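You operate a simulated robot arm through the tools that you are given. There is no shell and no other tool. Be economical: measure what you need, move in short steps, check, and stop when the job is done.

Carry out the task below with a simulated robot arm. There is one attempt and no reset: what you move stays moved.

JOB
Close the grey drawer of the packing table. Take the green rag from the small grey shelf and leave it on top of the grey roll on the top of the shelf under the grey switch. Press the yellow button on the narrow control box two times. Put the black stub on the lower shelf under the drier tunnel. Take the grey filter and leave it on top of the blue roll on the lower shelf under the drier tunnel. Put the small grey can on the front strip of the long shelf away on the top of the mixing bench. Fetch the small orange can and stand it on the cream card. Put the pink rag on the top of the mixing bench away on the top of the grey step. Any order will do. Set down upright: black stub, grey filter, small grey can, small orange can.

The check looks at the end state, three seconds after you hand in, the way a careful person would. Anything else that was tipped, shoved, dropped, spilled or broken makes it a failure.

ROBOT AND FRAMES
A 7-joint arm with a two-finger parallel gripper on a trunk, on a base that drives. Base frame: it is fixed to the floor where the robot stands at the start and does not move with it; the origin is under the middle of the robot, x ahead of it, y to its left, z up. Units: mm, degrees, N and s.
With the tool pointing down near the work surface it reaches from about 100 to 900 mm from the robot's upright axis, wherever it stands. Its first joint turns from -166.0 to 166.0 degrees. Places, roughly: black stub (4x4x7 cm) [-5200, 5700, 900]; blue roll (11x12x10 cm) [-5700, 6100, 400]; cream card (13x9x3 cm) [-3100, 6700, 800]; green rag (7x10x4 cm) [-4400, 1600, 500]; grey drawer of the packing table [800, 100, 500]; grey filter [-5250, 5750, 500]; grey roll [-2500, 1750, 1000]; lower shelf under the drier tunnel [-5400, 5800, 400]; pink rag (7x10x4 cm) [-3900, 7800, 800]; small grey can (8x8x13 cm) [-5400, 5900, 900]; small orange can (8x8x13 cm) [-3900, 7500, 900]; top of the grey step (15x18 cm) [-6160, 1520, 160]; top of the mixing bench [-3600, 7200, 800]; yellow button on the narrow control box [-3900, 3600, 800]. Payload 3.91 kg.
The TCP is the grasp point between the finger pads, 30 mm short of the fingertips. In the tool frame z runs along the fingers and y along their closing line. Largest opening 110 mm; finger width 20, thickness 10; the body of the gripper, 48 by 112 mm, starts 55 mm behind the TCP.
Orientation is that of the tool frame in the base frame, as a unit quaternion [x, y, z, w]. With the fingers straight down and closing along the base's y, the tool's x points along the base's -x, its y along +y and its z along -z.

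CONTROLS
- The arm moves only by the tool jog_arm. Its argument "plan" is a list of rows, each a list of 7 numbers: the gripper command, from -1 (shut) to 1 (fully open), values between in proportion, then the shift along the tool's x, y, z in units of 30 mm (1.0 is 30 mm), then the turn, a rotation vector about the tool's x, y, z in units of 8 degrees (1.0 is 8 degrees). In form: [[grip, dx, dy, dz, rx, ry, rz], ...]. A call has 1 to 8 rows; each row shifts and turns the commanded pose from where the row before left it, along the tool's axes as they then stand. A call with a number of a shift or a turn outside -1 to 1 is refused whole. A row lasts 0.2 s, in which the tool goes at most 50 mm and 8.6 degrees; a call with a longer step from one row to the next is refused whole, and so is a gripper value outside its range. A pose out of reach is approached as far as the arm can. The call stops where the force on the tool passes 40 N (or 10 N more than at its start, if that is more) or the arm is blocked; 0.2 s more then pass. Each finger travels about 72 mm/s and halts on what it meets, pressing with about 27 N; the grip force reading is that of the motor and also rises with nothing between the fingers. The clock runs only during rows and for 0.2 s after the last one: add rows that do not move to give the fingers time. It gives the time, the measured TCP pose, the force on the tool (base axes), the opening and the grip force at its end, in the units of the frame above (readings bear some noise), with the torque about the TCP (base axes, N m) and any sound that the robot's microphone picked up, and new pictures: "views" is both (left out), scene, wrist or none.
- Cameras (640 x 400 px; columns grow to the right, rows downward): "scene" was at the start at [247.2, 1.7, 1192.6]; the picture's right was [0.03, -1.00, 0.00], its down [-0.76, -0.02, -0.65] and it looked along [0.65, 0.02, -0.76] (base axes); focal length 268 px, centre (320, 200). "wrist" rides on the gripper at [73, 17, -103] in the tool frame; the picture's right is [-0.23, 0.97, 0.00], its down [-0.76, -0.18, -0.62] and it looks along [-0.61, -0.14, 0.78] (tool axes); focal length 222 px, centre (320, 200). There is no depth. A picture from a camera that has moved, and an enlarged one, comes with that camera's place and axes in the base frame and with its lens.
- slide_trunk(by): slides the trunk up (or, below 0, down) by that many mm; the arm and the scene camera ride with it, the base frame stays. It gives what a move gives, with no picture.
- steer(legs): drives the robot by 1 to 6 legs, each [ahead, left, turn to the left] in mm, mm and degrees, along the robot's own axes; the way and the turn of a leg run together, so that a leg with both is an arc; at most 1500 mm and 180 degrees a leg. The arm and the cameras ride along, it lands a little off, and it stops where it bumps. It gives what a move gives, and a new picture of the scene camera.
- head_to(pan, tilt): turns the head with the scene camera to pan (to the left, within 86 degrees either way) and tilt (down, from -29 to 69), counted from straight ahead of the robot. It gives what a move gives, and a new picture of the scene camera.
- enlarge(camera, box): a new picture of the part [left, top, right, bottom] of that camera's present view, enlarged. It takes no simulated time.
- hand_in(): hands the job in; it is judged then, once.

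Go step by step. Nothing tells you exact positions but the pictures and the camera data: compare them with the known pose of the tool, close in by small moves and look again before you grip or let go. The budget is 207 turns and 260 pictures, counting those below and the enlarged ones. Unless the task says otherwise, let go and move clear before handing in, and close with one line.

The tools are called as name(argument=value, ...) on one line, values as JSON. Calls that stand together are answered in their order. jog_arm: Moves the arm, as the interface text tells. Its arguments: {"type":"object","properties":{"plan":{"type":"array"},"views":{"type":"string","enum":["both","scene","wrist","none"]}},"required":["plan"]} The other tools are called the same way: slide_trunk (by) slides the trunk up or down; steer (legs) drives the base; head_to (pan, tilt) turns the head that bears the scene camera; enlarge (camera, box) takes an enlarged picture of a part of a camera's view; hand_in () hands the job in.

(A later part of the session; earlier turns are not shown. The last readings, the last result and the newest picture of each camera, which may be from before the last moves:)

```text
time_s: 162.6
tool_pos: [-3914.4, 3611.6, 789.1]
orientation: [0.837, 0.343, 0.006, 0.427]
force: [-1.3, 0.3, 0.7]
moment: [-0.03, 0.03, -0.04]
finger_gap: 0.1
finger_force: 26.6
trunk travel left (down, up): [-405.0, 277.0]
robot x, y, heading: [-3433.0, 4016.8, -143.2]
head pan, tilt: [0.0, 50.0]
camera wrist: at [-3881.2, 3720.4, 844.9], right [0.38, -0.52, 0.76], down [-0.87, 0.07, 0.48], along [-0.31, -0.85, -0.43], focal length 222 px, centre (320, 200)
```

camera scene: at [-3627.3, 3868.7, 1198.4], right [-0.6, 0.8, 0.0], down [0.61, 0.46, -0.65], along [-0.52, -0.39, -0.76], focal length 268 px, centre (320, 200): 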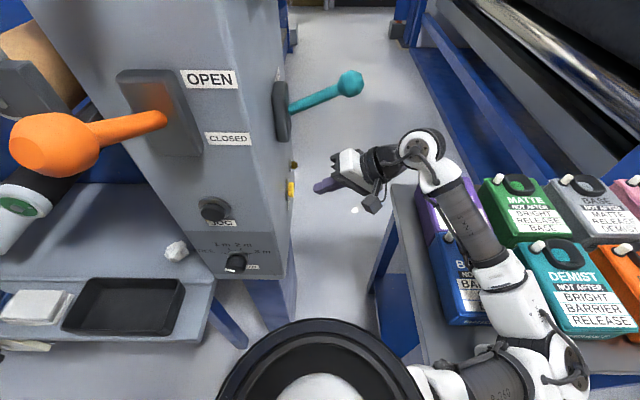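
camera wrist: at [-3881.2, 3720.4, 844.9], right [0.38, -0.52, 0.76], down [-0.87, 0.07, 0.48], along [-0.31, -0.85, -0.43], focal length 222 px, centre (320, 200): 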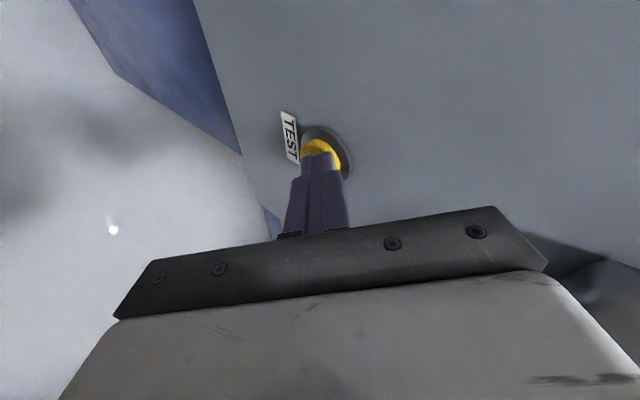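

jog_arm(plan=[[-1, 0, 0.08, 0.17, 0, 0, 0], [-1, 0, 0.08, 0.17, 0, 0, 0], [-1, 0, 0.11, 0.125, 0, 0, 0], [-1, 0, 0.11, 0.125, 0, 0, 0], [-1, 0, 0.11, 0.125, 0, 0, 0]], views="both")

```text
time_s: 163.4
tool_pos: [-3912.3, 3607.9, 787.2]
orientation: [0.839, 0.339, -0.001, 0.425]
force: [7.5, 23.6, 25.7]
moment: [-0.4, -0.3, 0.43]
finger_gap: 0.0
finger_force: 27.3
trunk travel left (down, up): [-405.0, 277.0]
robot x, y, heading: [-3430.4, 4018.4, -143.2]
head pan, tilt: [0.0, 50.0]
heard: click
stopped in row 3: the force on the tool passed its limit at 43 N (the readings are from after the stop); the commanded pose is now the measured one
camera scene: at [-3625.4, 3872.6, 1197.6], right [-0.6, 0.8, 0.0], down [0.61, 0.46, -0.65], along [-0.52, -0.39, -0.76], focal length 268 px, centre (320, 200)
camera wrist: at [-3876.7, 3714.8, 844.2], right [0.38, -0.53, 0.76], down [-0.87, 0.08, 0.49], along [-0.32, -0.85, -0.42], focal length 222 px, centre (320, 200)
```

scene: 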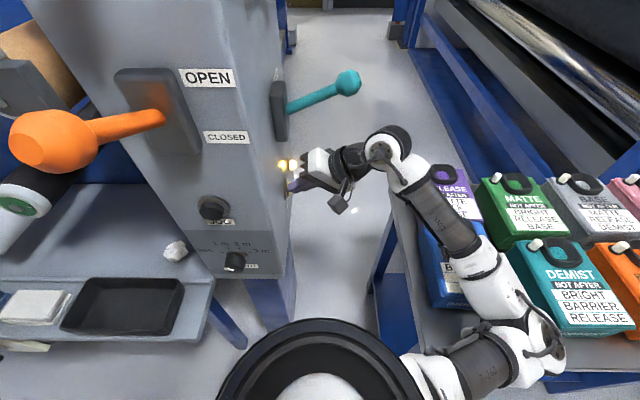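
wrist: 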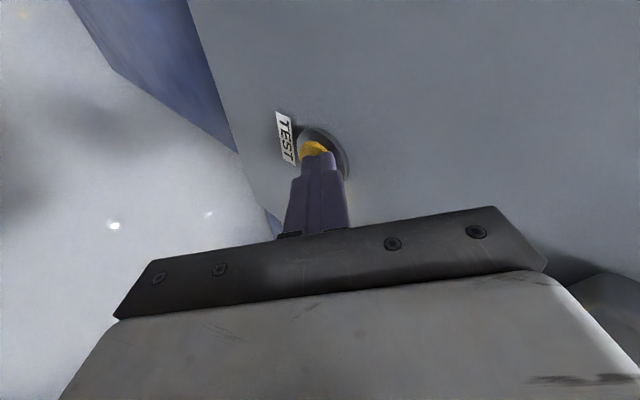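

Click heard and the lamp is lit. I back off, then press a second time.

jog_arm(plan=[[-1, 0, -0.5, -0.58, 0, 0, 0], [-1, 0, 0, 0, 0, 0, 0], [-1, 0, 0, 0, 0, 0, 0]], views="both")

```text
time_s: 164.2
tool_pos: [-3927.1, 3618.9, 784.1]
orientation: [0.84, 0.34, 0.003, 0.423]
force: [-0.2, -0.5, 0.1]
moment: [-0.02, 0.01, 0.01]
finger_gap: 0.0
finger_force: 26.7
trunk travel left (down, up): [-405.0, 277.0]
robot x, y, heading: [-3432.0, 4016.3, -143.2]
head pan, tilt: [0.0, 50.0]
camera scene: at [-3625.7, 3867.7, 1197.6], right [-0.6, 0.8, 0.0], down [0.61, 0.46, -0.65], along [-0.52, -0.38, -0.76], focal length 268 px, centre (320, 200)
camera wrist: at [-3891.4, 3728.0, 841.2], right [0.38, -0.53, 0.76], down [-0.87, 0.08, 0.49], along [-0.32, -0.84, -0.43], focal length 222 px, centre (320, 200)
```

scene: 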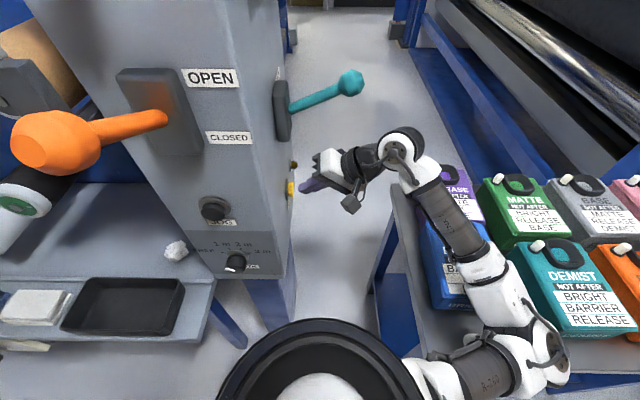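
wrist: 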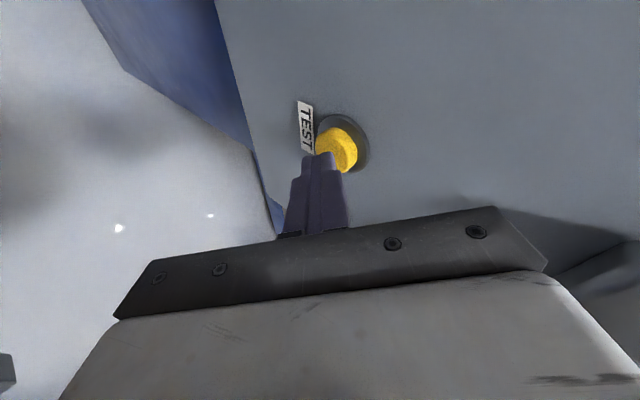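

jog_arm(plan=[[-1, 0, 0.3, 0.38, 0, 0, 0], [-1, 0, 0.16, 0.2, 0, 0, 0], [-1, 0, 0.11, 0.13, 0, 0, 0], [-1, 0, 0.11, 0.13, 0, 0, 0], [-1, 0, 0.11, 0.13, 0, 0, 0]], views="none")

```text
time_s: 165.2
tool_pos: [-3917.8, 3606.2, 782.5]
orientation: [0.844, 0.333, -0.003, 0.419]
force: [-3.9, 12.7, 6.9]
moment: [0.0, 0.0, 0.08]
finger_gap: 0.1
finger_force: 27.1
trunk travel left (down, up): [-405.0, 277.0]
robot x, y, heading: [-3432.2, 4016.7, -143.4]
head pan, tilt: [0.0, 50.0]
heard: click
stopped in row 4: the force on the tool passed its limit at 44 N (the readings are from after the stop); the commanded pose is now the measured one
```

Second click. I back off and raise the arm, then check the bottles.

jog_arm(plan=[[-1, 0, -0.65, -0.76, 0, 0, 0], [-1, 0, -0.5, -0.6, 0, 0, 0], [-1, 0.8, 0, 0, 0, 0, 0], [-1, 0.8, 0, 0, 0, 0, 0], [-1, 0.8, 0, 0, 0, 0, 0]], views="none")

slide_trunk(by=277)

head_to(pan=-12, tilt=50)

```text
time_s: 166.3
tool_pos: [-3893.1, 3687.5, 759.6]
orientation: [0.843, 0.333, 0.003, 0.422]
force: [0.5, -0.6, 0.3]
moment: [0.03, -0.02, 0.0]
finger_gap: 0.2
finger_force: 27.0
trunk travel left (down, up): [-405.0, 277.0]
robot x, y, heading: [-3435.3, 4017.2, -143.4]
head pan, tilt: [0.0, 50.0]
```

```text
time_s: 169.2
tool_pos: [-3891.2, 3686.7, 1039.1]
orientation: [0.843, 0.335, 0.002, 0.421]
force: [-0.2, -0.5, -0.1]
moment: [0.01, 0.02, -0.04]
finger_gap: 0.1
finger_force: 27.0
trunk travel left (down, up): [-682.0, 0.0]
robot x, y, heading: [-3434.4, 4017.0, -143.4]
head pan, tilt: [0.0, 50.0]
```

```text
time_s: 169.9
tool_pos: [-3891.6, 3686.8, 1038.5]
orientation: [0.843, 0.334, 0.002, 0.422]
force: [-0.4, 0.2, -0.9]
moment: [-0.01, -0.02, -0.01]
finger_gap: 0.0
finger_force: 26.7
trunk travel left (down, up): [-682.0, 0.0]
robot x, y, heading: [-3434.2, 4014.8, -143.5]
head pan, tilt: [-12.0, 50.0]
camera scene: at [-3639.5, 3883.8, 1473.8], right [-0.42, 0.91, 0.0], down [0.7, 0.32, -0.64], along [-0.58, -0.27, -0.77], focal length 268 px, centre (320, 200)
```

scene: 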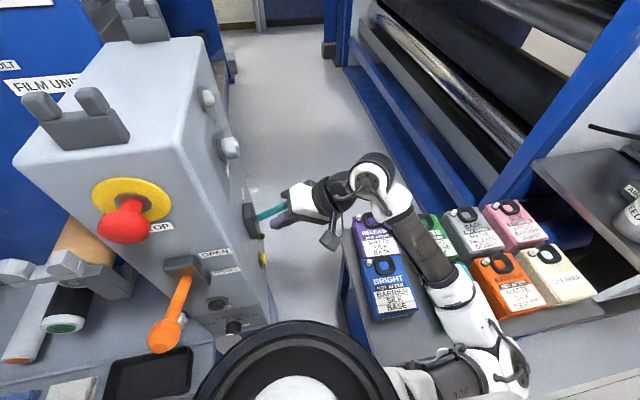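

Both presses done and bottles look in place. I straighten the tool, back into the aisle and drive on toward the drier tunnel.

steer(legs=[[-220, 0, 0]])

jog_arm(plan=[[-1, 0, 0, 0, 1, 0, 0], [-1, 0, 0, 0, 1, 0, 0], [-1, 0, 0, 0, 1, 0, 0], [-1, 0, 0, 0, 1, 0, 0], [-1, 0, 0, 0, 1, 0, 0], [-1, 0, 0, 0, 1, 0, 0], [-1, 0, 0, 0, 0, 1, 0], [-1, 0, 0, 0, 0, 0.9, 0]], views="none")

head_to(pan=-60, tilt=25)

```text
time_s: 171.6
tool_pos: [-3712.2, 3817.5, 1038.9]
orientation: [0.843, 0.336, 0.002, 0.421]
force: [0.8, 0.1, 0.5]
moment: [0.0, 0.0, -0.02]
finger_gap: 0.0
finger_force: 26.9
trunk travel left (down, up): [-682.0, 0.0]
robot x, y, heading: [-3252.9, 4148.3, -143.2]
head pan, tilt: [-12.0, 50.0]
camera scene: at [-3460.3, 4016.5, 1474.0], right [-0.42, 0.91, 0.0], down [0.69, 0.32, -0.64], along [-0.58, -0.27, -0.77], focal length 268 px, centre (320, 200)
```

scene: 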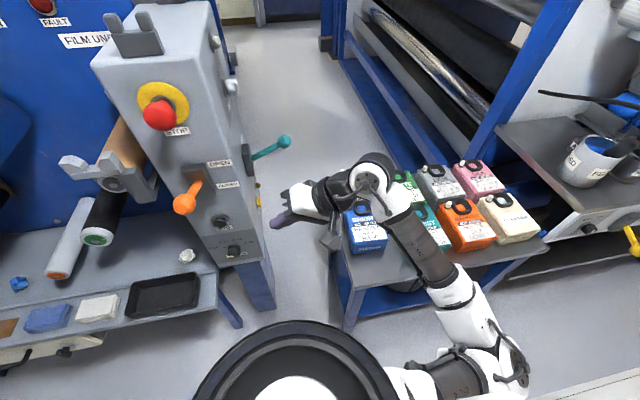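

```text
time_s: 173.4
tool_pos: [-3711.9, 3818.8, 1038.7]
orientation: [0.95, 0.311, -0.008, 0.001]
force: [-0.3, 0.2, 0.0]
moment: [-0.01, 0.0, 0.0]
finger_gap: 0.0
finger_force: 26.9
trunk travel left (down, up): [-682.0, 0.0]
robot x, y, heading: [-3255.5, 4146.4, -143.1]
head pan, tilt: [-12.0, 50.0]
```

```text
time_s: 174.6
tool_pos: [-3712.9, 3818.0, 1038.5]
orientation: [0.95, 0.311, -0.009, 0.001]
force: [-0.1, 0.1, -0.5]
moment: [-0.01, 0.01, -0.02]
finger_gap: 0.3
finger_force: 26.5
trunk travel left (down, up): [-682.0, 0.0]
robot x, y, heading: [-3252.9, 4148.9, -143.1]
head pan, tilt: [-60.0, 25.0]
camera scene: at [-3475.8, 4084.5, 1511.3], right [0.39, 0.92, 0.0], down [0.39, -0.17, -0.91], along [-0.83, 0.36, -0.42], focal length 268 px, centre (320, 200)
```

scene: 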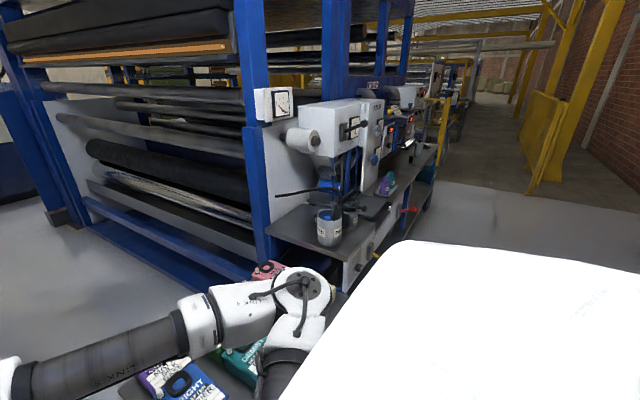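

steer(legs=[[0, 0, -90], [1300, 0, 0]])

head_to(pan=25, tilt=25)

head_to(pan=-35, tilt=20)

```text
time_s: 185.1
tool_pos: [-4359.1, 5654.3, 1038.1]
orientation: [0.892, -0.452, -0.007, -0.005]
force: [0.6, -0.3, -1.1]
moment: [0.0, -0.03, 0.0]
finger_gap: 0.0
finger_force: 26.4
trunk travel left (down, up): [-682.0, 0.0]
robot x, y, heading: [-4031.8, 5195.0, 126.8]
head pan, tilt: [-60.0, 25.0]
camera scene: at [-4092.6, 5416.2, 1511.3], right [0.92, -0.39, 0.0], down [-0.17, -0.39, -0.91], along [0.36, 0.83, -0.42], focal length 268 px, centre (320, 200)
```

scene: 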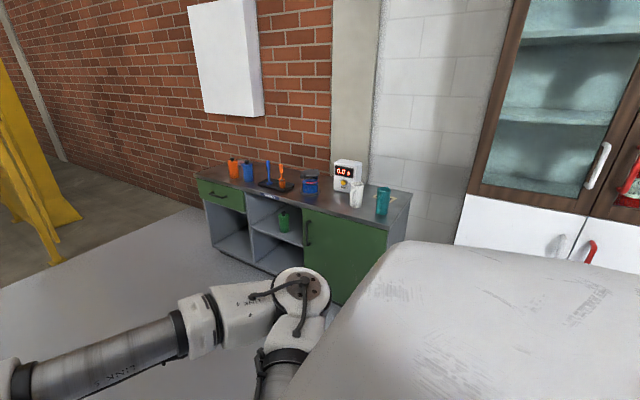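

```text
time_s: 186.6
tool_pos: [-4359.7, 5654.4, 1039.3]
orientation: [0.892, -0.453, -0.007, -0.006]
force: [0.1, 0.5, 0.7]
moment: [-0.01, 0.03, -0.03]
finger_gap: 0.0
finger_force: 26.7
trunk travel left (down, up): [-682.0, 0.0]
robot x, y, heading: [-4027.3, 5192.4, 126.7]
head pan, tilt: [25.0, 25.0]
camera scene: at [-4209.9, 5374.8, 1511.3], right [0.47, 0.88, 0.0], down [0.37, -0.2, -0.91], along [-0.8, 0.43, -0.42], focal length 268 px, centre (320, 200)
```

scene: 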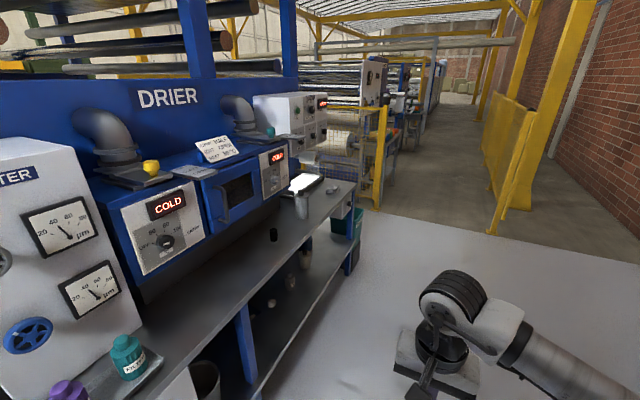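

```text
time_s: 187.9
tool_pos: [-4359.0, 5653.6, 1038.7]
orientation: [0.892, -0.452, -0.007, -0.006]
force: [-0.1, -0.1, 0.9]
moment: [-0.01, -0.01, -0.02]
finger_gap: 0.0
finger_force: 26.7
trunk travel left (down, up): [-682.0, 0.0]
robot x, y, heading: [-4025.0, 5193.5, 126.9]
head pan, tilt: [-35.0, 20.0]
camera scene: at [-4131.8, 5424.3, 1519.4], right [1.0, 0.03, 0.0], down [0.01, -0.34, -0.94], along [-0.03, 0.94, -0.34], focal length 268 px, centre (320, 200)
```

scene: 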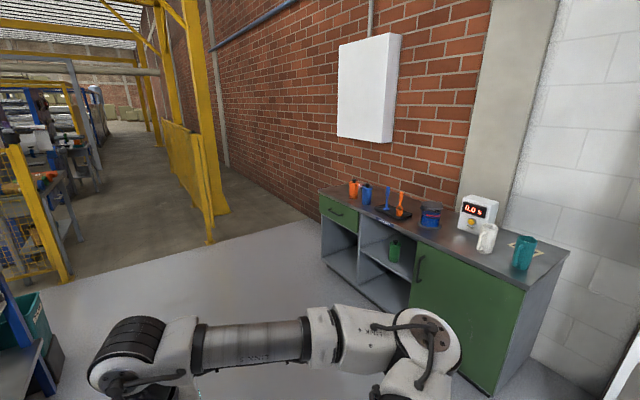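

The drier's long shelf holds a black stub and the grey can, and the mixing bench is on the right. I move ahead and look closely at the drier shelves.

steer(legs=[[500, -100, 0]])

head_to(pan=50, tilt=40)

slide_trunk(by=-400)

head_to(pan=50, tilt=25)

```text
time_s: 190.9
tool_pos: [-4580.7, 6114.0, 1038.5]
orientation: [0.893, -0.45, -0.006, -0.006]
force: [-0.3, -0.5, -0.1]
moment: [0.02, -0.01, 0.0]
finger_gap: 0.0
finger_force: 26.9
trunk travel left (down, up): [-682.0, 0.0]
robot x, y, heading: [-4246.0, 5655.2, 127.3]
head pan, tilt: [-35.0, 20.0]
camera scene: at [-4352.7, 5886.2, 1519.3], right [1.0, 0.04, 0.0], down [0.01, -0.34, -0.94], along [-0.03, 0.94, -0.34], focal length 268 px, centre (320, 200)
```

scene: 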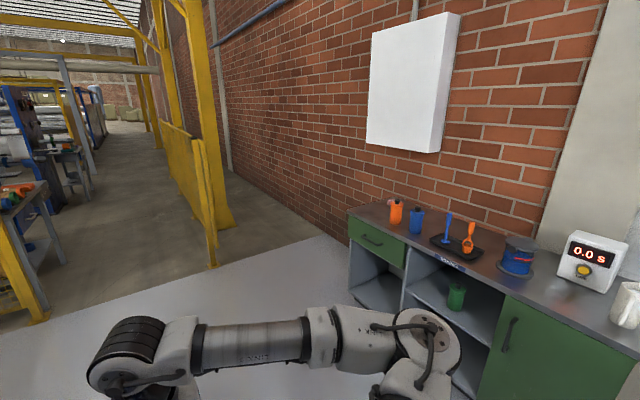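

```text
time_s: 192.5
tool_pos: [-4581.5, 6113.1, 1039.8]
orientation: [0.893, -0.45, -0.007, -0.005]
force: [0.0, -0.1, 0.7]
moment: [-0.01, 0.0, -0.01]
finger_gap: 0.2
finger_force: 27.0
trunk travel left (down, up): [-682.0, 0.0]
robot x, y, heading: [-4245.9, 5657.0, 127.1]
head pan, tilt: [50.0, 40.0]
camera scene: at [-4434.0, 5797.0, 1488.0], right [0.05, 1.0, 0.0], down [0.64, -0.03, -0.77], along [-0.77, 0.04, -0.64], focal length 268 px, centre (320, 200)
```

scene: 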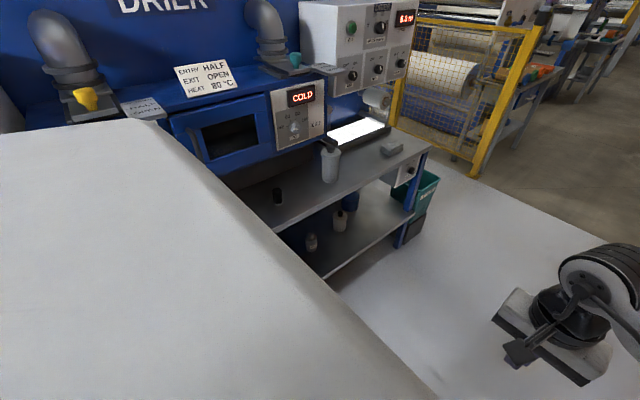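

```text
time_s: 196.4
tool_pos: [-4580.9, 6114.5, 638.6]
orientation: [0.893, -0.45, -0.007, -0.005]
force: [-0.3, 1.1, 0.1]
moment: [0.01, 0.0, 0.0]
finger_gap: 0.0
finger_force: 27.0
trunk travel left (down, up): [-282.0, 400.0]
robot x, y, heading: [-4247.9, 5656.0, 127.3]
head pan, tilt: [50.0, 40.0]
```

```text
time_s: 197.1
tool_pos: [-4579.9, 6113.3, 638.6]
orientation: [0.893, -0.45, -0.006, -0.005]
force: [0.1, 0.3, -0.3]
moment: [0.0, 0.01, 0.0]
finger_gap: 0.0
finger_force: 26.9
trunk travel left (down, up): [-282.0, 400.0]
robot x, y, heading: [-4247.2, 5656.6, 127.1]
head pan, tilt: [50.0, 25.0]
camera scene: at [-4441.1, 5797.3, 1111.3], right [0.05, 1.0, 0.0], down [0.42, -0.02, -0.91], along [-0.9, 0.05, -0.42], focal length 268 px, centre (320, 200)
```

scene: 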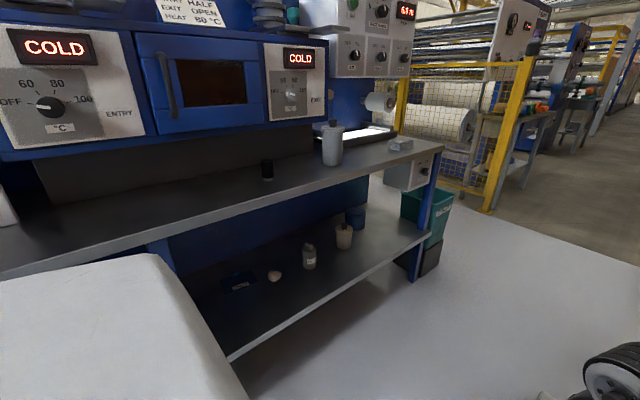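

enlarge(camera="scene", box=[210, 180, 402, 300])

enlarge(camera="scene", box=[240, 100, 432, 220])

```text
3.33 times, centred on (306, 240) of scene
camera zoom: at [-4441.1, 5797.3, 1111.3], right [0.05, 1.0, 0.0], down [0.42, -0.02, -0.91], along [-0.9, 0.05, -0.42], focal length 894 px, centre (367, 67)
```

zoom: 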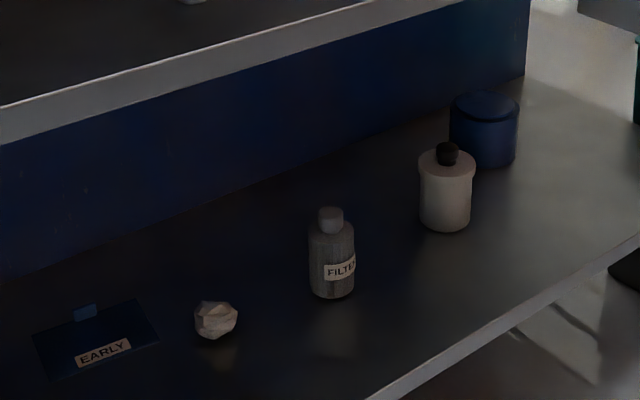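

```text
3.33 times, centred on (336, 160) of scene
camera zoom: at [-4441.1, 5797.3, 1111.3], right [0.05, 1.0, 0.0], down [0.42, -0.02, -0.91], along [-0.9, 0.05, -0.42], focal length 894 px, centre (267, 333)
```

zoom: 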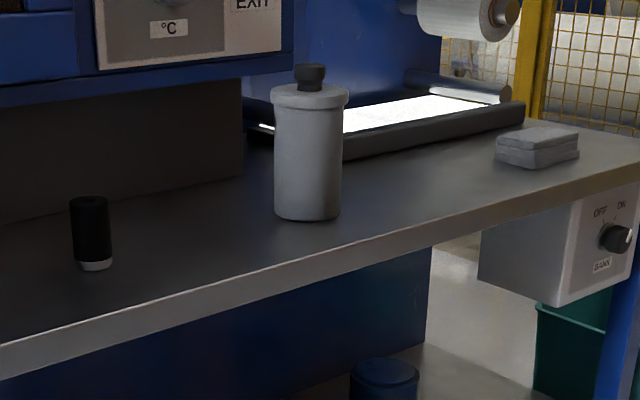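

I found the filter (lower shelf, about (-5308, 5804), base z≈400), the blue roll (about (-5600, 6043)), stub and can on the upper shelf (z≈840). These need a horizontal gripper pointing left into the shelves, so I roll the wrist in open space.

jog_arm(plan=[[1, 0, 0, 0, -1, 0, 0], [1, 0, 0, 0, -1, 0, 0], [1, 0, 0, 0, -1, 0, 0], [1, 0, 0, 0, -1, 0, 0], [1, 0, 0, 0, -1, 0, 0], [1, 0, 0, 0, -1, 0, 0], [1, 0, 0, 0, -1, 0, 0], [1, 0, 0, 0, -1, 0, 0]], views="none")

jog_arm(plan=[[1, 0, 0, 0, -1, 0, 0], [1, 0, 0, 0, -1, 0, 0], [1, 0, 0, 0, -1, 0, 0], [1, 0, 0, 0, -0.25, 0, 0], [1, 0, 0, 0, 0, 0, 1], [1, 0, 0, 0, 0, 0, 1], [1, 0, 0, 0, 0, 0, 1], [1, 0, 0, 0, 0, 0, 1]], views="none")

jog_arm(plan=[[1, 0, 0, 0, 0, 0, 1], [1, 0, 0, 0, 0, 0, 1], [1, 0, 0, 0, 0, 0, 1], [1, 0, 0, 0, 0, 0, 1], [1, 0, 0, 0, 0, 0, 1], [1, 0, 0, 0, 0, 0, 1], [1, 0, 0, 0, 0, 0, 1], [1, 0, 0, 0, 0, 0, 0.25]], views="both")

```text
time_s: 198.9
tool_pos: [-4580.9, 6112.4, 639.7]
orientation: [0.762, -0.377, -0.244, 0.467]
force: [-0.1, 0.4, -0.1]
moment: [-0.02, -0.02, 0.02]
finger_gap: 110.0
finger_force: 0.1
trunk travel left (down, up): [-282.0, 400.0]
robot x, y, heading: [-4247.7, 5655.8, 126.8]
head pan, tilt: [50.0, 25.0]
```

```text
time_s: 199.5
tool_pos: [-4571.0, 6120.2, 639.0]
orientation: [0.759, -0.358, -0.238, 0.488]
force: [-0.1, 0.2, 0.3]
moment: [-0.03, 0.0, 0.01]
finger_gap: 110.1
finger_force: 0.1
trunk travel left (down, up): [-282.0, 400.0]
robot x, y, heading: [-4246.4, 5653.9, 126.9]
head pan, tilt: [50.0, 25.0]
stopped in row 3: the arm was blocked; the commanded pose is now the measured one
```

```text
time_s: 201.3
tool_pos: [-4570.3, 6120.3, 640.5]
orientation: [-0.49, 0.681, -0.031, -0.543]
force: [-0.1, -0.4, 0.7]
moment: [-0.04, -0.01, 0.0]
finger_gap: 110.3
finger_force: 0.0
trunk travel left (down, up): [-282.0, 400.0]
robot x, y, heading: [-4248.4, 5656.4, 127.2]
head pan, tilt: [50.0, 25.0]
camera scene: at [-4441.8, 5797.4, 1111.2], right [0.05, 1.0, 0.0], down [0.42, -0.02, -0.91], along [-0.9, 0.05, -0.42], focal length 268 px, centre (320, 200)
camera wrist: at [-4503.4, 6142.8, 745.6], right [-0.7, 0.65, 0.3], down [0.51, 0.75, -0.42], along [-0.5, -0.14, -0.86], focal length 222 px, centre (320, 200)
```

scene: 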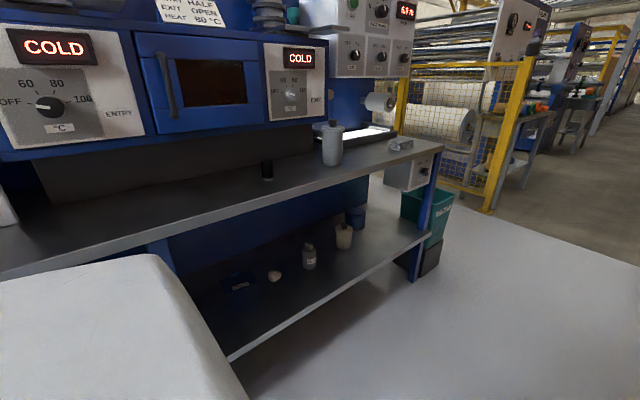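
wrist: 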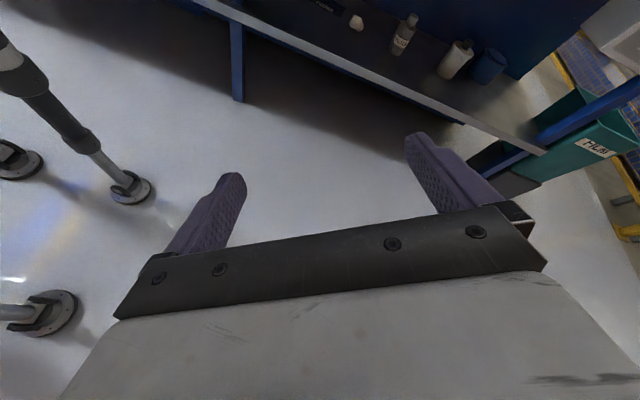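

jog_arm(plan=[[1, 0, 0, 0, 0, 0, 1], [1, 0, 0, 0, 0, 0, 1], [1, 0, 0, 0, 0, 0, 1], [1, 0, 0, 0, 0, 0, 1], [1, 0, 0, 0, 0, 1, 0], [1, 0, 0, 0, 0, 1, 0], [1, 0, 0, 0, 0, 1, 0], [1, 0, 0, 0, 0, 0, 0]], views="both")

```text
time_s: 202.9
tool_pos: [-4564.5, 6123.3, 640.7]
orientation: [-0.283, 0.748, -0.22, -0.558]
force: [-0.5, -0.2, 1.5]
moment: [-0.01, 0.01, -0.01]
finger_gap: 110.0
finger_force: 0.0
trunk travel left (down, up): [-282.0, 400.0]
robot x, y, heading: [-4244.4, 5654.8, 127.3]
head pan, tilt: [50.0, 25.0]
stopped in row 7: the arm was blocked; the commanded pose is now the measured one
camera scene: at [-4442.0, 5796.1, 1110.1], right [0.05, 1.0, 0.0], down [0.42, -0.02, -0.91], along [-0.9, 0.05, -0.42], focal length 268 px, centre (320, 200)
camera wrist: at [-4517.2, 6190.1, 738.6], right [-0.6, 0.76, -0.23], down [0.73, 0.41, -0.55], along [-0.33, -0.5, -0.8], focal length 222 px, centre (320, 200)
```

scene: 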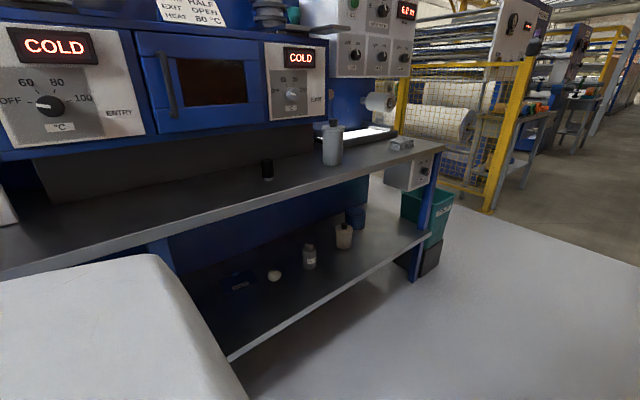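
wrist: 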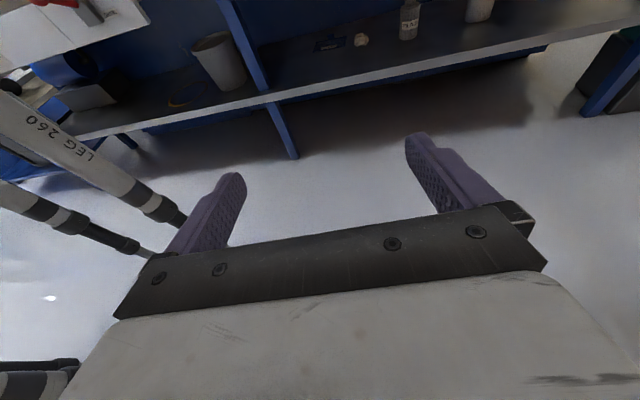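

The gripper now points left into the shelves, 16° down, with closing horizontal. I test how far it can reach left in this orientation.

jog_arm(plan=[[1, 0.25, 0, 0.95, 0, 0, 0], [1, 0.25, 0, 0.95, 0, 0, 0], [1, 0.25, 0, 0.95, 0, 0, 0], [1, 0.25, 0, 0.95, 0, 0, 0], [1, 0.25, 0, 0.95, 0, 0, 0], [1, 0.25, 0, 0.95, 0, 0, 0], [1, 0.25, 0, 0.95, 0, 0, 0], [1, 0.25, 0, 0.95, 0, 0, 0]], views="none")

jog_arm(plan=[[1, 0.25, 0, 0.95, 0, 0, 0], [1, 0.25, 0, 0.95, 0, 0, 0], [1, 0.25, 0, 0.95, 0, 0, 0], [1, 0.25, 0, 0.95, 0, 0, 0], [1, 0.25, 0, 0.95, 0, 0, 0], [1, 0.25, 0, 0.95, 0, 0, 0], [1, 0.25, 0, 0.95, 0, 0, 0]], views="both")

```text
time_s: 204.7
tool_pos: [-4738.8, 5965.1, 637.8]
orientation: [-0.282, 0.746, -0.222, -0.561]
force: [-0.2, 0.4, -0.1]
moment: [-0.02, -0.04, 0.01]
finger_gap: 110.1
finger_force: 0.0
trunk travel left (down, up): [-282.0, 400.0]
robot x, y, heading: [-4247.9, 5658.2, 127.1]
head pan, tilt: [50.0, 25.0]
```

```text
time_s: 206.3
tool_pos: [-4891.6, 5826.8, 632.7]
orientation: [-0.282, 0.747, -0.221, -0.561]
force: [0.5, 0.3, 0.4]
moment: [-0.03, 0.03, 0.01]
finger_gap: 110.0
finger_force: 0.0
trunk travel left (down, up): [-282.0, 400.0]
robot x, y, heading: [-4247.3, 5653.4, 127.0]
head pan, tilt: [50.0, 25.0]
camera scene: at [-4441.1, 5797.5, 1111.3], right [0.05, 1.0, 0.0], down [0.42, -0.02, -0.91], along [-0.91, 0.05, -0.42], focal length 268 px, centre (320, 200)
camera wrist: at [-4844.1, 5893.8, 729.5], right [-0.6, 0.76, -0.23], down [0.72, 0.4, -0.56], along [-0.33, -0.51, -0.8], focal length 222 px, centre (320, 200)
```

scene: 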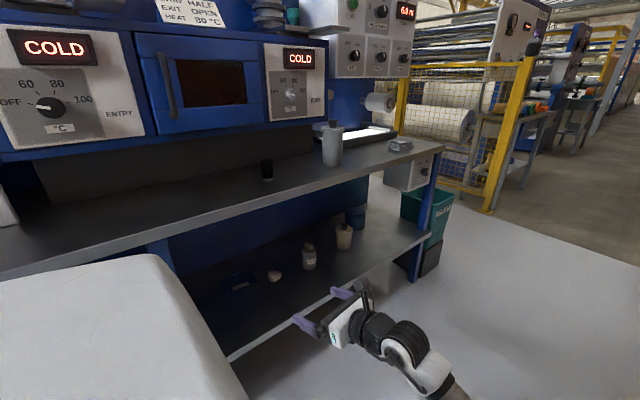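
wrist: 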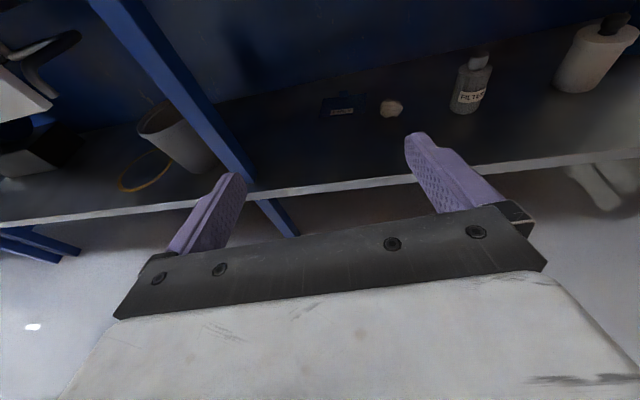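

Reaching left works well. The filter is at about (-5300, 5814). I drive ahead 249 mm and lower to its mid-height.

steer(legs=[[249, 0, 0]])

slide_trunk(by=-177)

jog_arm(plan=[[1, 0, 0, 0, 0, 0, 0]], views="wrist")

```text
time_s: 208.1
tool_pos: [-5038.0, 6025.1, 631.5]
orientation: [-0.281, 0.746, -0.221, -0.562]
force: [-0.2, -0.3, -0.1]
moment: [0.0, -0.01, 0.0]
finger_gap: 110.0
finger_force: 0.0
trunk travel left (down, up): [-282.0, 400.0]
robot x, y, heading: [-4390.8, 5852.0, 126.6]
head pan, tilt: [50.0, 25.0]
camera scene: at [-4587.6, 5993.9, 1111.3], right [0.06, 1.0, 0.0], down [0.42, -0.02, -0.91], along [-0.9, 0.05, -0.42], focal length 268 px, centre (320, 200)
```

scene: 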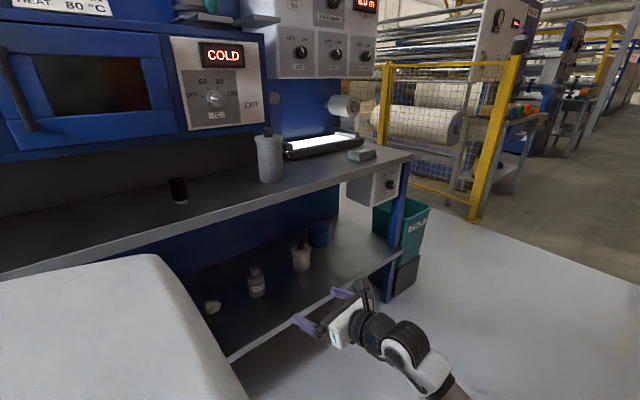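

```text
time_s: 210.1
tool_pos: [-5038.1, 6024.5, 484.0]
orientation: [-0.301, 0.749, -0.198, -0.556]
force: [0.2, 0.5, 0.0]
moment: [0.01, 0.0, -0.02]
finger_gap: 110.0
finger_force: 0.1
trunk travel left (down, up): [-105.0, 577.0]
robot x, y, heading: [-4392.1, 5851.5, 126.9]
head pan, tilt: [50.0, 25.0]
```

```text
time_s: 210.7
tool_pos: [-5036.0, 6026.4, 480.4]
orientation: [-0.308, 0.749, -0.189, -0.555]
force: [-0.1, 0.3, 0.1]
moment: [0.0, -0.02, 0.0]
finger_gap: 109.7
finger_force: 0.0
trunk travel left (down, up): [-105.0, 577.0]
robot x, y, heading: [-4391.3, 5853.9, 127.1]
head pan, tilt: [50.0, 25.0]
stopped in row 1: the arm was blocked; the commanded pose is now the measured one
camera wrist: at [-4988.3, 6084.9, 582.7], right [-0.61, 0.78, -0.16], down [0.71, 0.45, -0.54], along [-0.35, -0.44, -0.83], focal length 222 px, centre (320, 200)
```

wrist: 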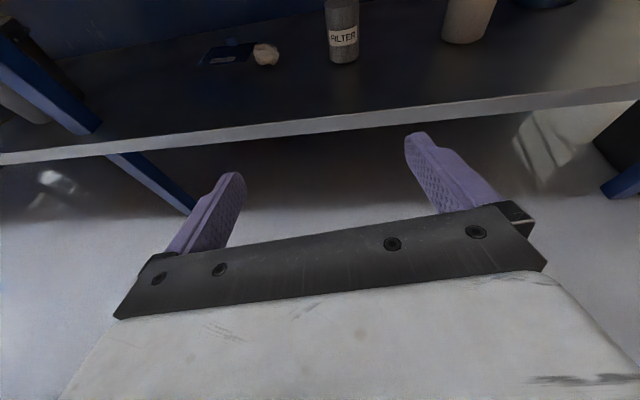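

The arm met my own base when low. The filter is tall enough to grip near z 490, so I raise 40 mm and go in.

slide_trunk(by=40)

jog_arm(plan=[[1, 0, 0, 0, 0, 0, 0]], views="none")

```text
time_s: 211.5
tool_pos: [-5038.6, 6027.5, 496.0]
orientation: [-0.294, 0.749, -0.207, -0.557]
force: [-0.9, 0.6, 0.4]
moment: [-0.01, 0.01, 0.04]
finger_gap: 110.3
finger_force: 0.2
trunk travel left (down, up): [-145.0, 537.0]
robot x, y, heading: [-4393.4, 5846.7, 126.7]
head pan, tilt: [50.0, 25.0]
```

```text
time_s: 211.9
tool_pos: [-5037.0, 6027.8, 495.7]
orientation: [-0.293, 0.749, -0.207, -0.558]
force: [0.7, -0.3, 0.3]
moment: [-0.01, 0.04, 0.0]
finger_gap: 110.2
finger_force: 0.1
trunk travel left (down, up): [-145.0, 537.0]
robot x, y, heading: [-4394.3, 5853.4, 127.0]
head pan, tilt: [50.0, 25.0]
```

jog_arm(plan=[[1, 0.29, 0.14, 0.95, 0, 0, 0], [1, 0.29, 0.14, 0.95, 0, 0, 0], [1, 0.29, 0.14, 0.95, 0, 0, 0], [1, 0.29, 0.14, 0.95, 0, 0, 0], [1, 0.29, 0.14, 0.95, 0, 0, 0], [1, 0, 0, 0, 0, 0, 0]], views="both")

```text
time_s: 213.3
tool_pos: [-5161.0, 5945.9, 497.9]
orientation: [-0.293, 0.749, -0.207, -0.558]
force: [0.1, 0.5, 0.5]
moment: [0.0, -0.02, 0.02]
finger_gap: 110.0
finger_force: 0.1
trunk travel left (down, up): [-145.0, 537.0]
robot x, y, heading: [-4396.3, 5855.1, 127.0]
head pan, tilt: [50.0, 25.0]
camera scene: at [-4587.6, 5994.0, 974.3], right [0.06, 1.0, 0.0], down [0.42, -0.02, -0.91], along [-0.9, 0.05, -0.42], focal length 268 px, centre (320, 200)
camera wrist: at [-5113.6, 6008.6, 597.1], right [-0.61, 0.77, -0.2], down [0.72, 0.42, -0.55], along [-0.34, -0.48, -0.81], focal length 222 px, centre (320, 200)
```

scene: 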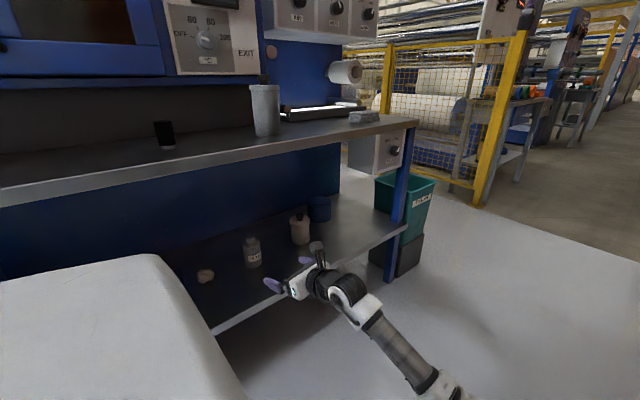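
wrist: 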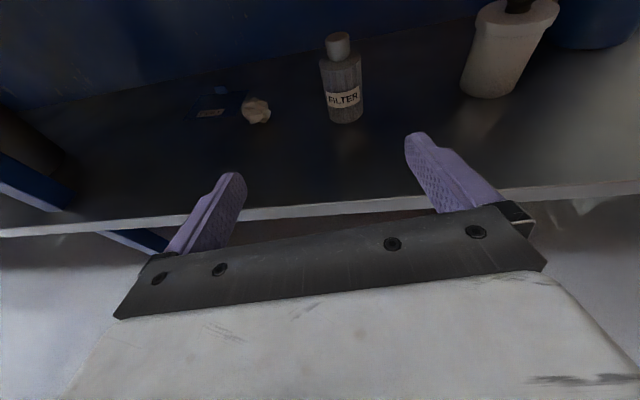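

jog_arm(plan=[[1, 0.29, 0.34, 0.9, 0, 0, 0], [1, 0.29, 0.34, 0.9, 0, 0, 0], [1, 0.29, 0.34, 0.9, 0, 0, 0], [1, 0, 0, 0, 0, 0, 0]], views="wrist")

```text
time_s: 214.3
tool_pos: [-5247.5, 5908.9, 497.6]
orientation: [-0.294, 0.749, -0.206, -0.557]
force: [0.5, 0.7, 0.0]
moment: [-0.02, 0.0, -0.02]
finger_gap: 110.1
finger_force: 0.1
trunk travel left (down, up): [-145.0, 537.0]
robot x, y, heading: [-4393.8, 5852.1, 127.0]
head pan, tilt: [50.0, 25.0]
camera wrist: at [-5198.7, 5972.8, 596.8], right [-0.61, 0.77, -0.2], down [0.72, 0.42, -0.55], along [-0.34, -0.48, -0.81], focal length 222 px, centre (320, 200)
```

wrist: 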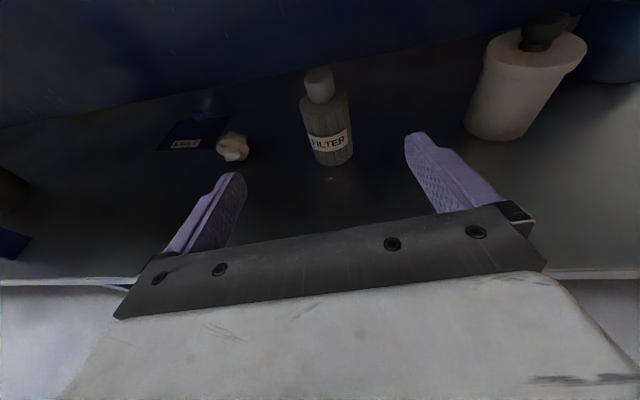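

The shelf is at z≈365 and the filter spans about 365–485, so I need to be about 70 mm lower. I lower with the arm.

jog_arm(plan=[[1, -0.9, 0, 0.28, 0, 0, 0], [1, -0.9, 0, 0.28, 0, 0, 0], [1, 0, 0, 0, 0, 0, 0]], views="both")

```text
time_s: 215.1
tool_pos: [-5247.7, 5910.7, 441.8]
orientation: [-0.294, 0.749, -0.207, -0.557]
force: [0.5, -0.2, -0.5]
moment: [-0.01, 0.01, 0.06]
finger_gap: 109.8
finger_force: 0.2
trunk travel left (down, up): [-145.0, 537.0]
robot x, y, heading: [-4391.2, 5854.1, 126.6]
head pan, tilt: [50.0, 25.0]
camera scene: at [-4587.6, 5994.0, 974.3], right [0.06, 1.0, 0.0], down [0.42, -0.02, -0.91], along [-0.9, 0.05, -0.42], focal length 268 px, centre (320, 200)
camera wrist: at [-5199.4, 5973.7, 541.0], right [-0.61, 0.77, -0.2], down [0.72, 0.42, -0.55], along [-0.34, -0.48, -0.81], focal length 222 px, centre (320, 200)
```

scene: 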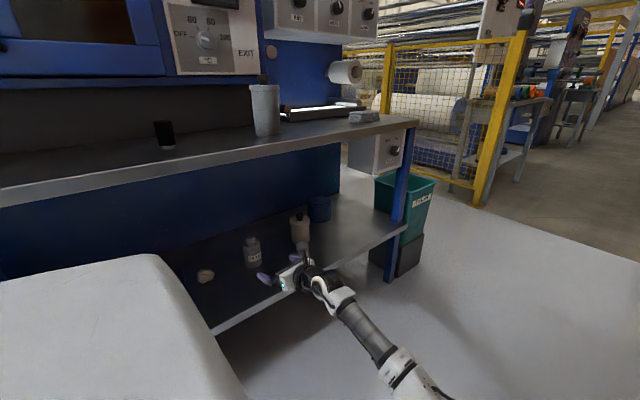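
wrist: 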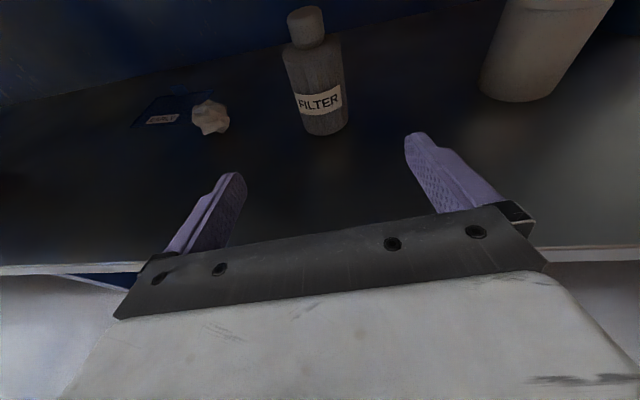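

jog_arm(plan=[[1, 0.2, 0, 0.96, 0, 0, 0], [1, 0.2, 0, 0.96, 0, 0, 0], [1, 0.2, 0, 0.96, 0, 0, 0], [1, 0.2, 0, 0.96, 0, 0, 0], [1, 0, 0, 0, 0, 0, 0]], views="wrist")

```text
time_s: 216.3
tool_pos: [-5336.1, 5831.6, 430.1]
orientation: [-0.294, 0.749, -0.206, -0.557]
force: [-0.1, -0.2, -0.8]
moment: [0.0, 0.01, -0.02]
finger_gap: 110.2
finger_force: 0.0
trunk travel left (down, up): [-145.0, 537.0]
robot x, y, heading: [-4393.9, 5854.7, 126.8]
head pan, tilt: [50.0, 25.0]
camera wrist: at [-5288.2, 5894.5, 530.3], right [-0.61, 0.77, -0.2], down [0.72, 0.42, -0.55], along [-0.34, -0.48, -0.81], focal length 222 px, centre (320, 200)
```

wrist: 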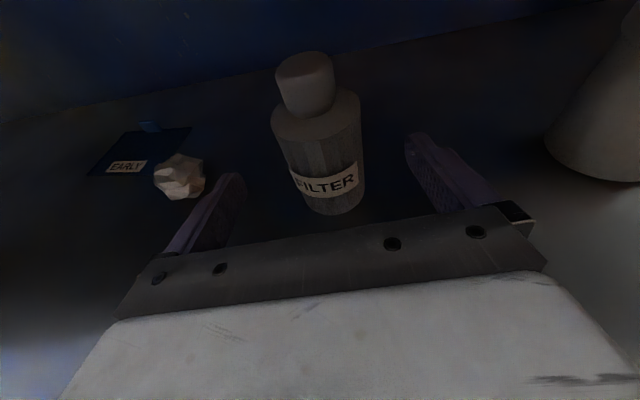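

jog_arm(plan=[[0.6, 0.27, 0, 0.96, 0, 0, 0], [0.6, 0.16, 0, 0.55, 0, 0, 0], [0, 0, 0, 0, 0, 0, 0], [-1, 0, 0, 0, 0, 0, 0], [-1, 0, 0, 0, 0, 0, 0], [-1, 0, 0, 0, 0, 0, 0], [-1, 0, 0, 0, 0, 0, 0]], views="both")

```text
time_s: 217.9
tool_pos: [-5368.9, 5800.6, 431.5]
orientation: [-0.294, 0.748, -0.207, -0.557]
force: [0.1, 0.0, 0.1]
moment: [-0.03, -0.06, 0.03]
finger_gap: 56.5
finger_force: 27.3
trunk travel left (down, up): [-145.0, 537.0]
robot x, y, heading: [-4394.2, 5852.7, 126.9]
head pan, tilt: [50.0, 25.0]
camera scene: at [-4587.6, 5994.0, 974.3], right [0.06, 1.0, 0.0], down [0.42, -0.02, -0.91], along [-0.9, 0.05, -0.42], focal length 268 px, centre (320, 200)
camera wrist: at [-5321.4, 5863.4, 529.9], right [-0.61, 0.77, -0.2], down [0.72, 0.42, -0.55], along [-0.34, -0.48, -0.81], focal length 222 px, centre (320, 200)
```

scene: 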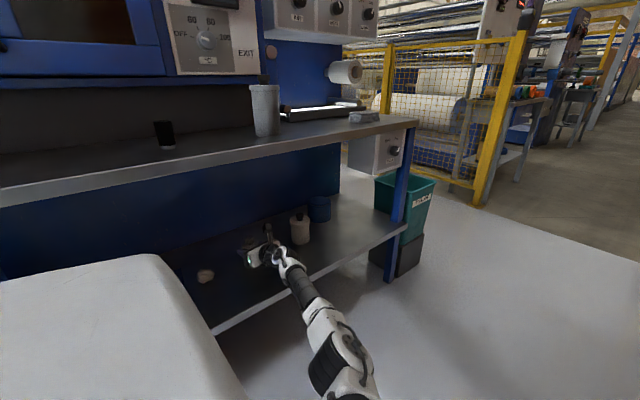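
wrist: 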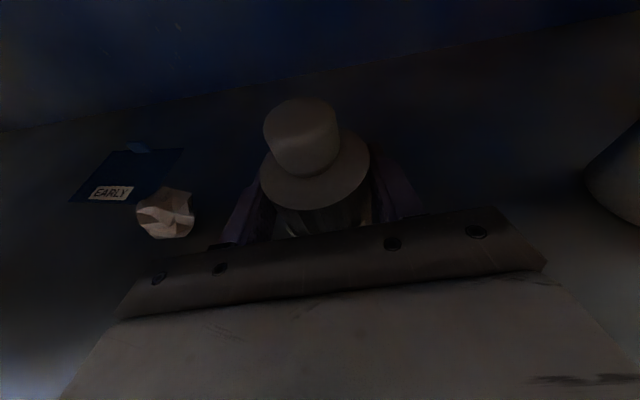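

Filter gripped. I lift with the trunk, retract out of the shelf, and drive ahead toward the blue roll.

slide_trunk(by=130)

jog_arm(plan=[[-1, -0.29, 0, -0.95, 0, 0, 0], [-1, -0.29, 0, -0.95, 0, 0, 0], [-1, -0.29, 0, -0.95, 0, 0, 0], [-1, -0.29, 0, -0.95, 0, 0, 0], [-1, -0.29, 0, -0.95, 0, 0, 0], [-1, -0.29, 0, -0.95, 0, 0, 0], [-1, -0.29, 0, -0.95, 0, 0, 0], [-1, -0.29, 0, -0.95, 0, 0, 0]], views="none")

steer(legs=[[340, 0, 0]])

jog_arm(plan=[[-1, 0, 0, 0, 0, 0, 0]], views="wrist")

```text
time_s: 219.5
tool_pos: [-5370.2, 5799.3, 560.1]
orientation: [-0.293, 0.75, -0.206, -0.556]
force: [0.3, 1.1, -1.3]
moment: [-0.02, -0.01, 0.02]
finger_gap: 56.3
finger_force: 27.4
trunk travel left (down, up): [-275.0, 407.0]
robot x, y, heading: [-4397.2, 5851.3, 127.3]
head pan, tilt: [50.0, 25.0]
```

```text
time_s: 221.3
tool_pos: [-5193.2, 5960.2, 559.9]
orientation: [-0.293, 0.749, -0.206, -0.558]
force: [0.7, -0.8, -0.3]
moment: [-0.01, -0.01, 0.03]
finger_gap: 56.0
finger_force: 27.2
trunk travel left (down, up): [-275.0, 407.0]
robot x, y, heading: [-4390.1, 5850.4, 126.9]
head pan, tilt: [50.0, 25.0]
```

```text
time_s: 223.5
tool_pos: [-5391.6, 6227.1, 560.0]
orientation: [-0.294, 0.749, -0.206, -0.557]
force: [0.9, -0.1, -1.7]
moment: [0.0, -0.03, 0.01]
finger_gap: 56.2
finger_force: 27.2
trunk travel left (down, up): [-275.0, 407.0]
robot x, y, heading: [-4590.9, 6118.7, 126.9]
head pan, tilt: [50.0, 25.0]
camera scene: at [-4787.4, 6261.3, 1104.3], right [0.06, 1.0, 0.0], down [0.42, -0.02, -0.91], along [-0.9, 0.05, -0.42], focal length 268 px, centre (320, 200)
```

scene: 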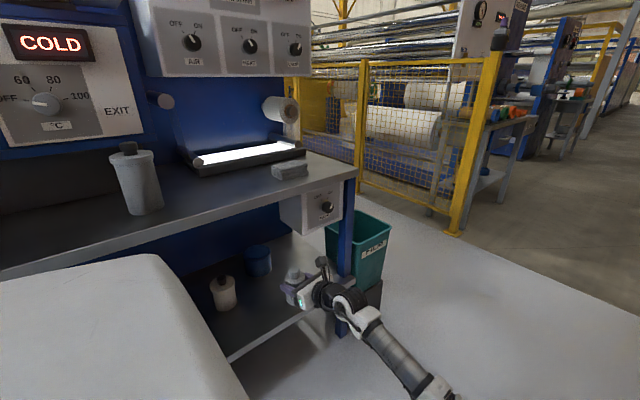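

```text
time_s: 223.9
tool_pos: [-5392.3, 6226.8, 559.8]
orientation: [-0.293, 0.749, -0.206, -0.557]
force: [1.4, -0.6, 0.1]
moment: [-0.02, -0.02, 0.01]
finger_gap: 56.2
finger_force: 27.1
trunk travel left (down, up): [-275.0, 407.0]
robot x, y, heading: [-4591.7, 6117.8, 126.6]
head pan, tilt: [50.0, 25.0]
camera wrist: at [-5344.3, 6290.2, 659.7], right [-0.6, 0.77, -0.2], down [0.72, 0.42, -0.55], along [-0.34, -0.48, -0.81], focal length 222 px, centre (320, 200)
```

wrist: 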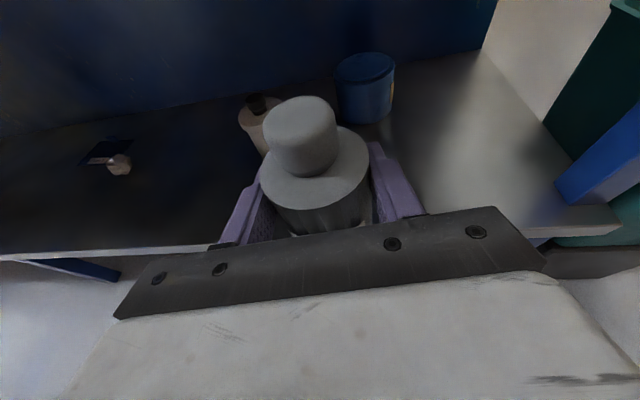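

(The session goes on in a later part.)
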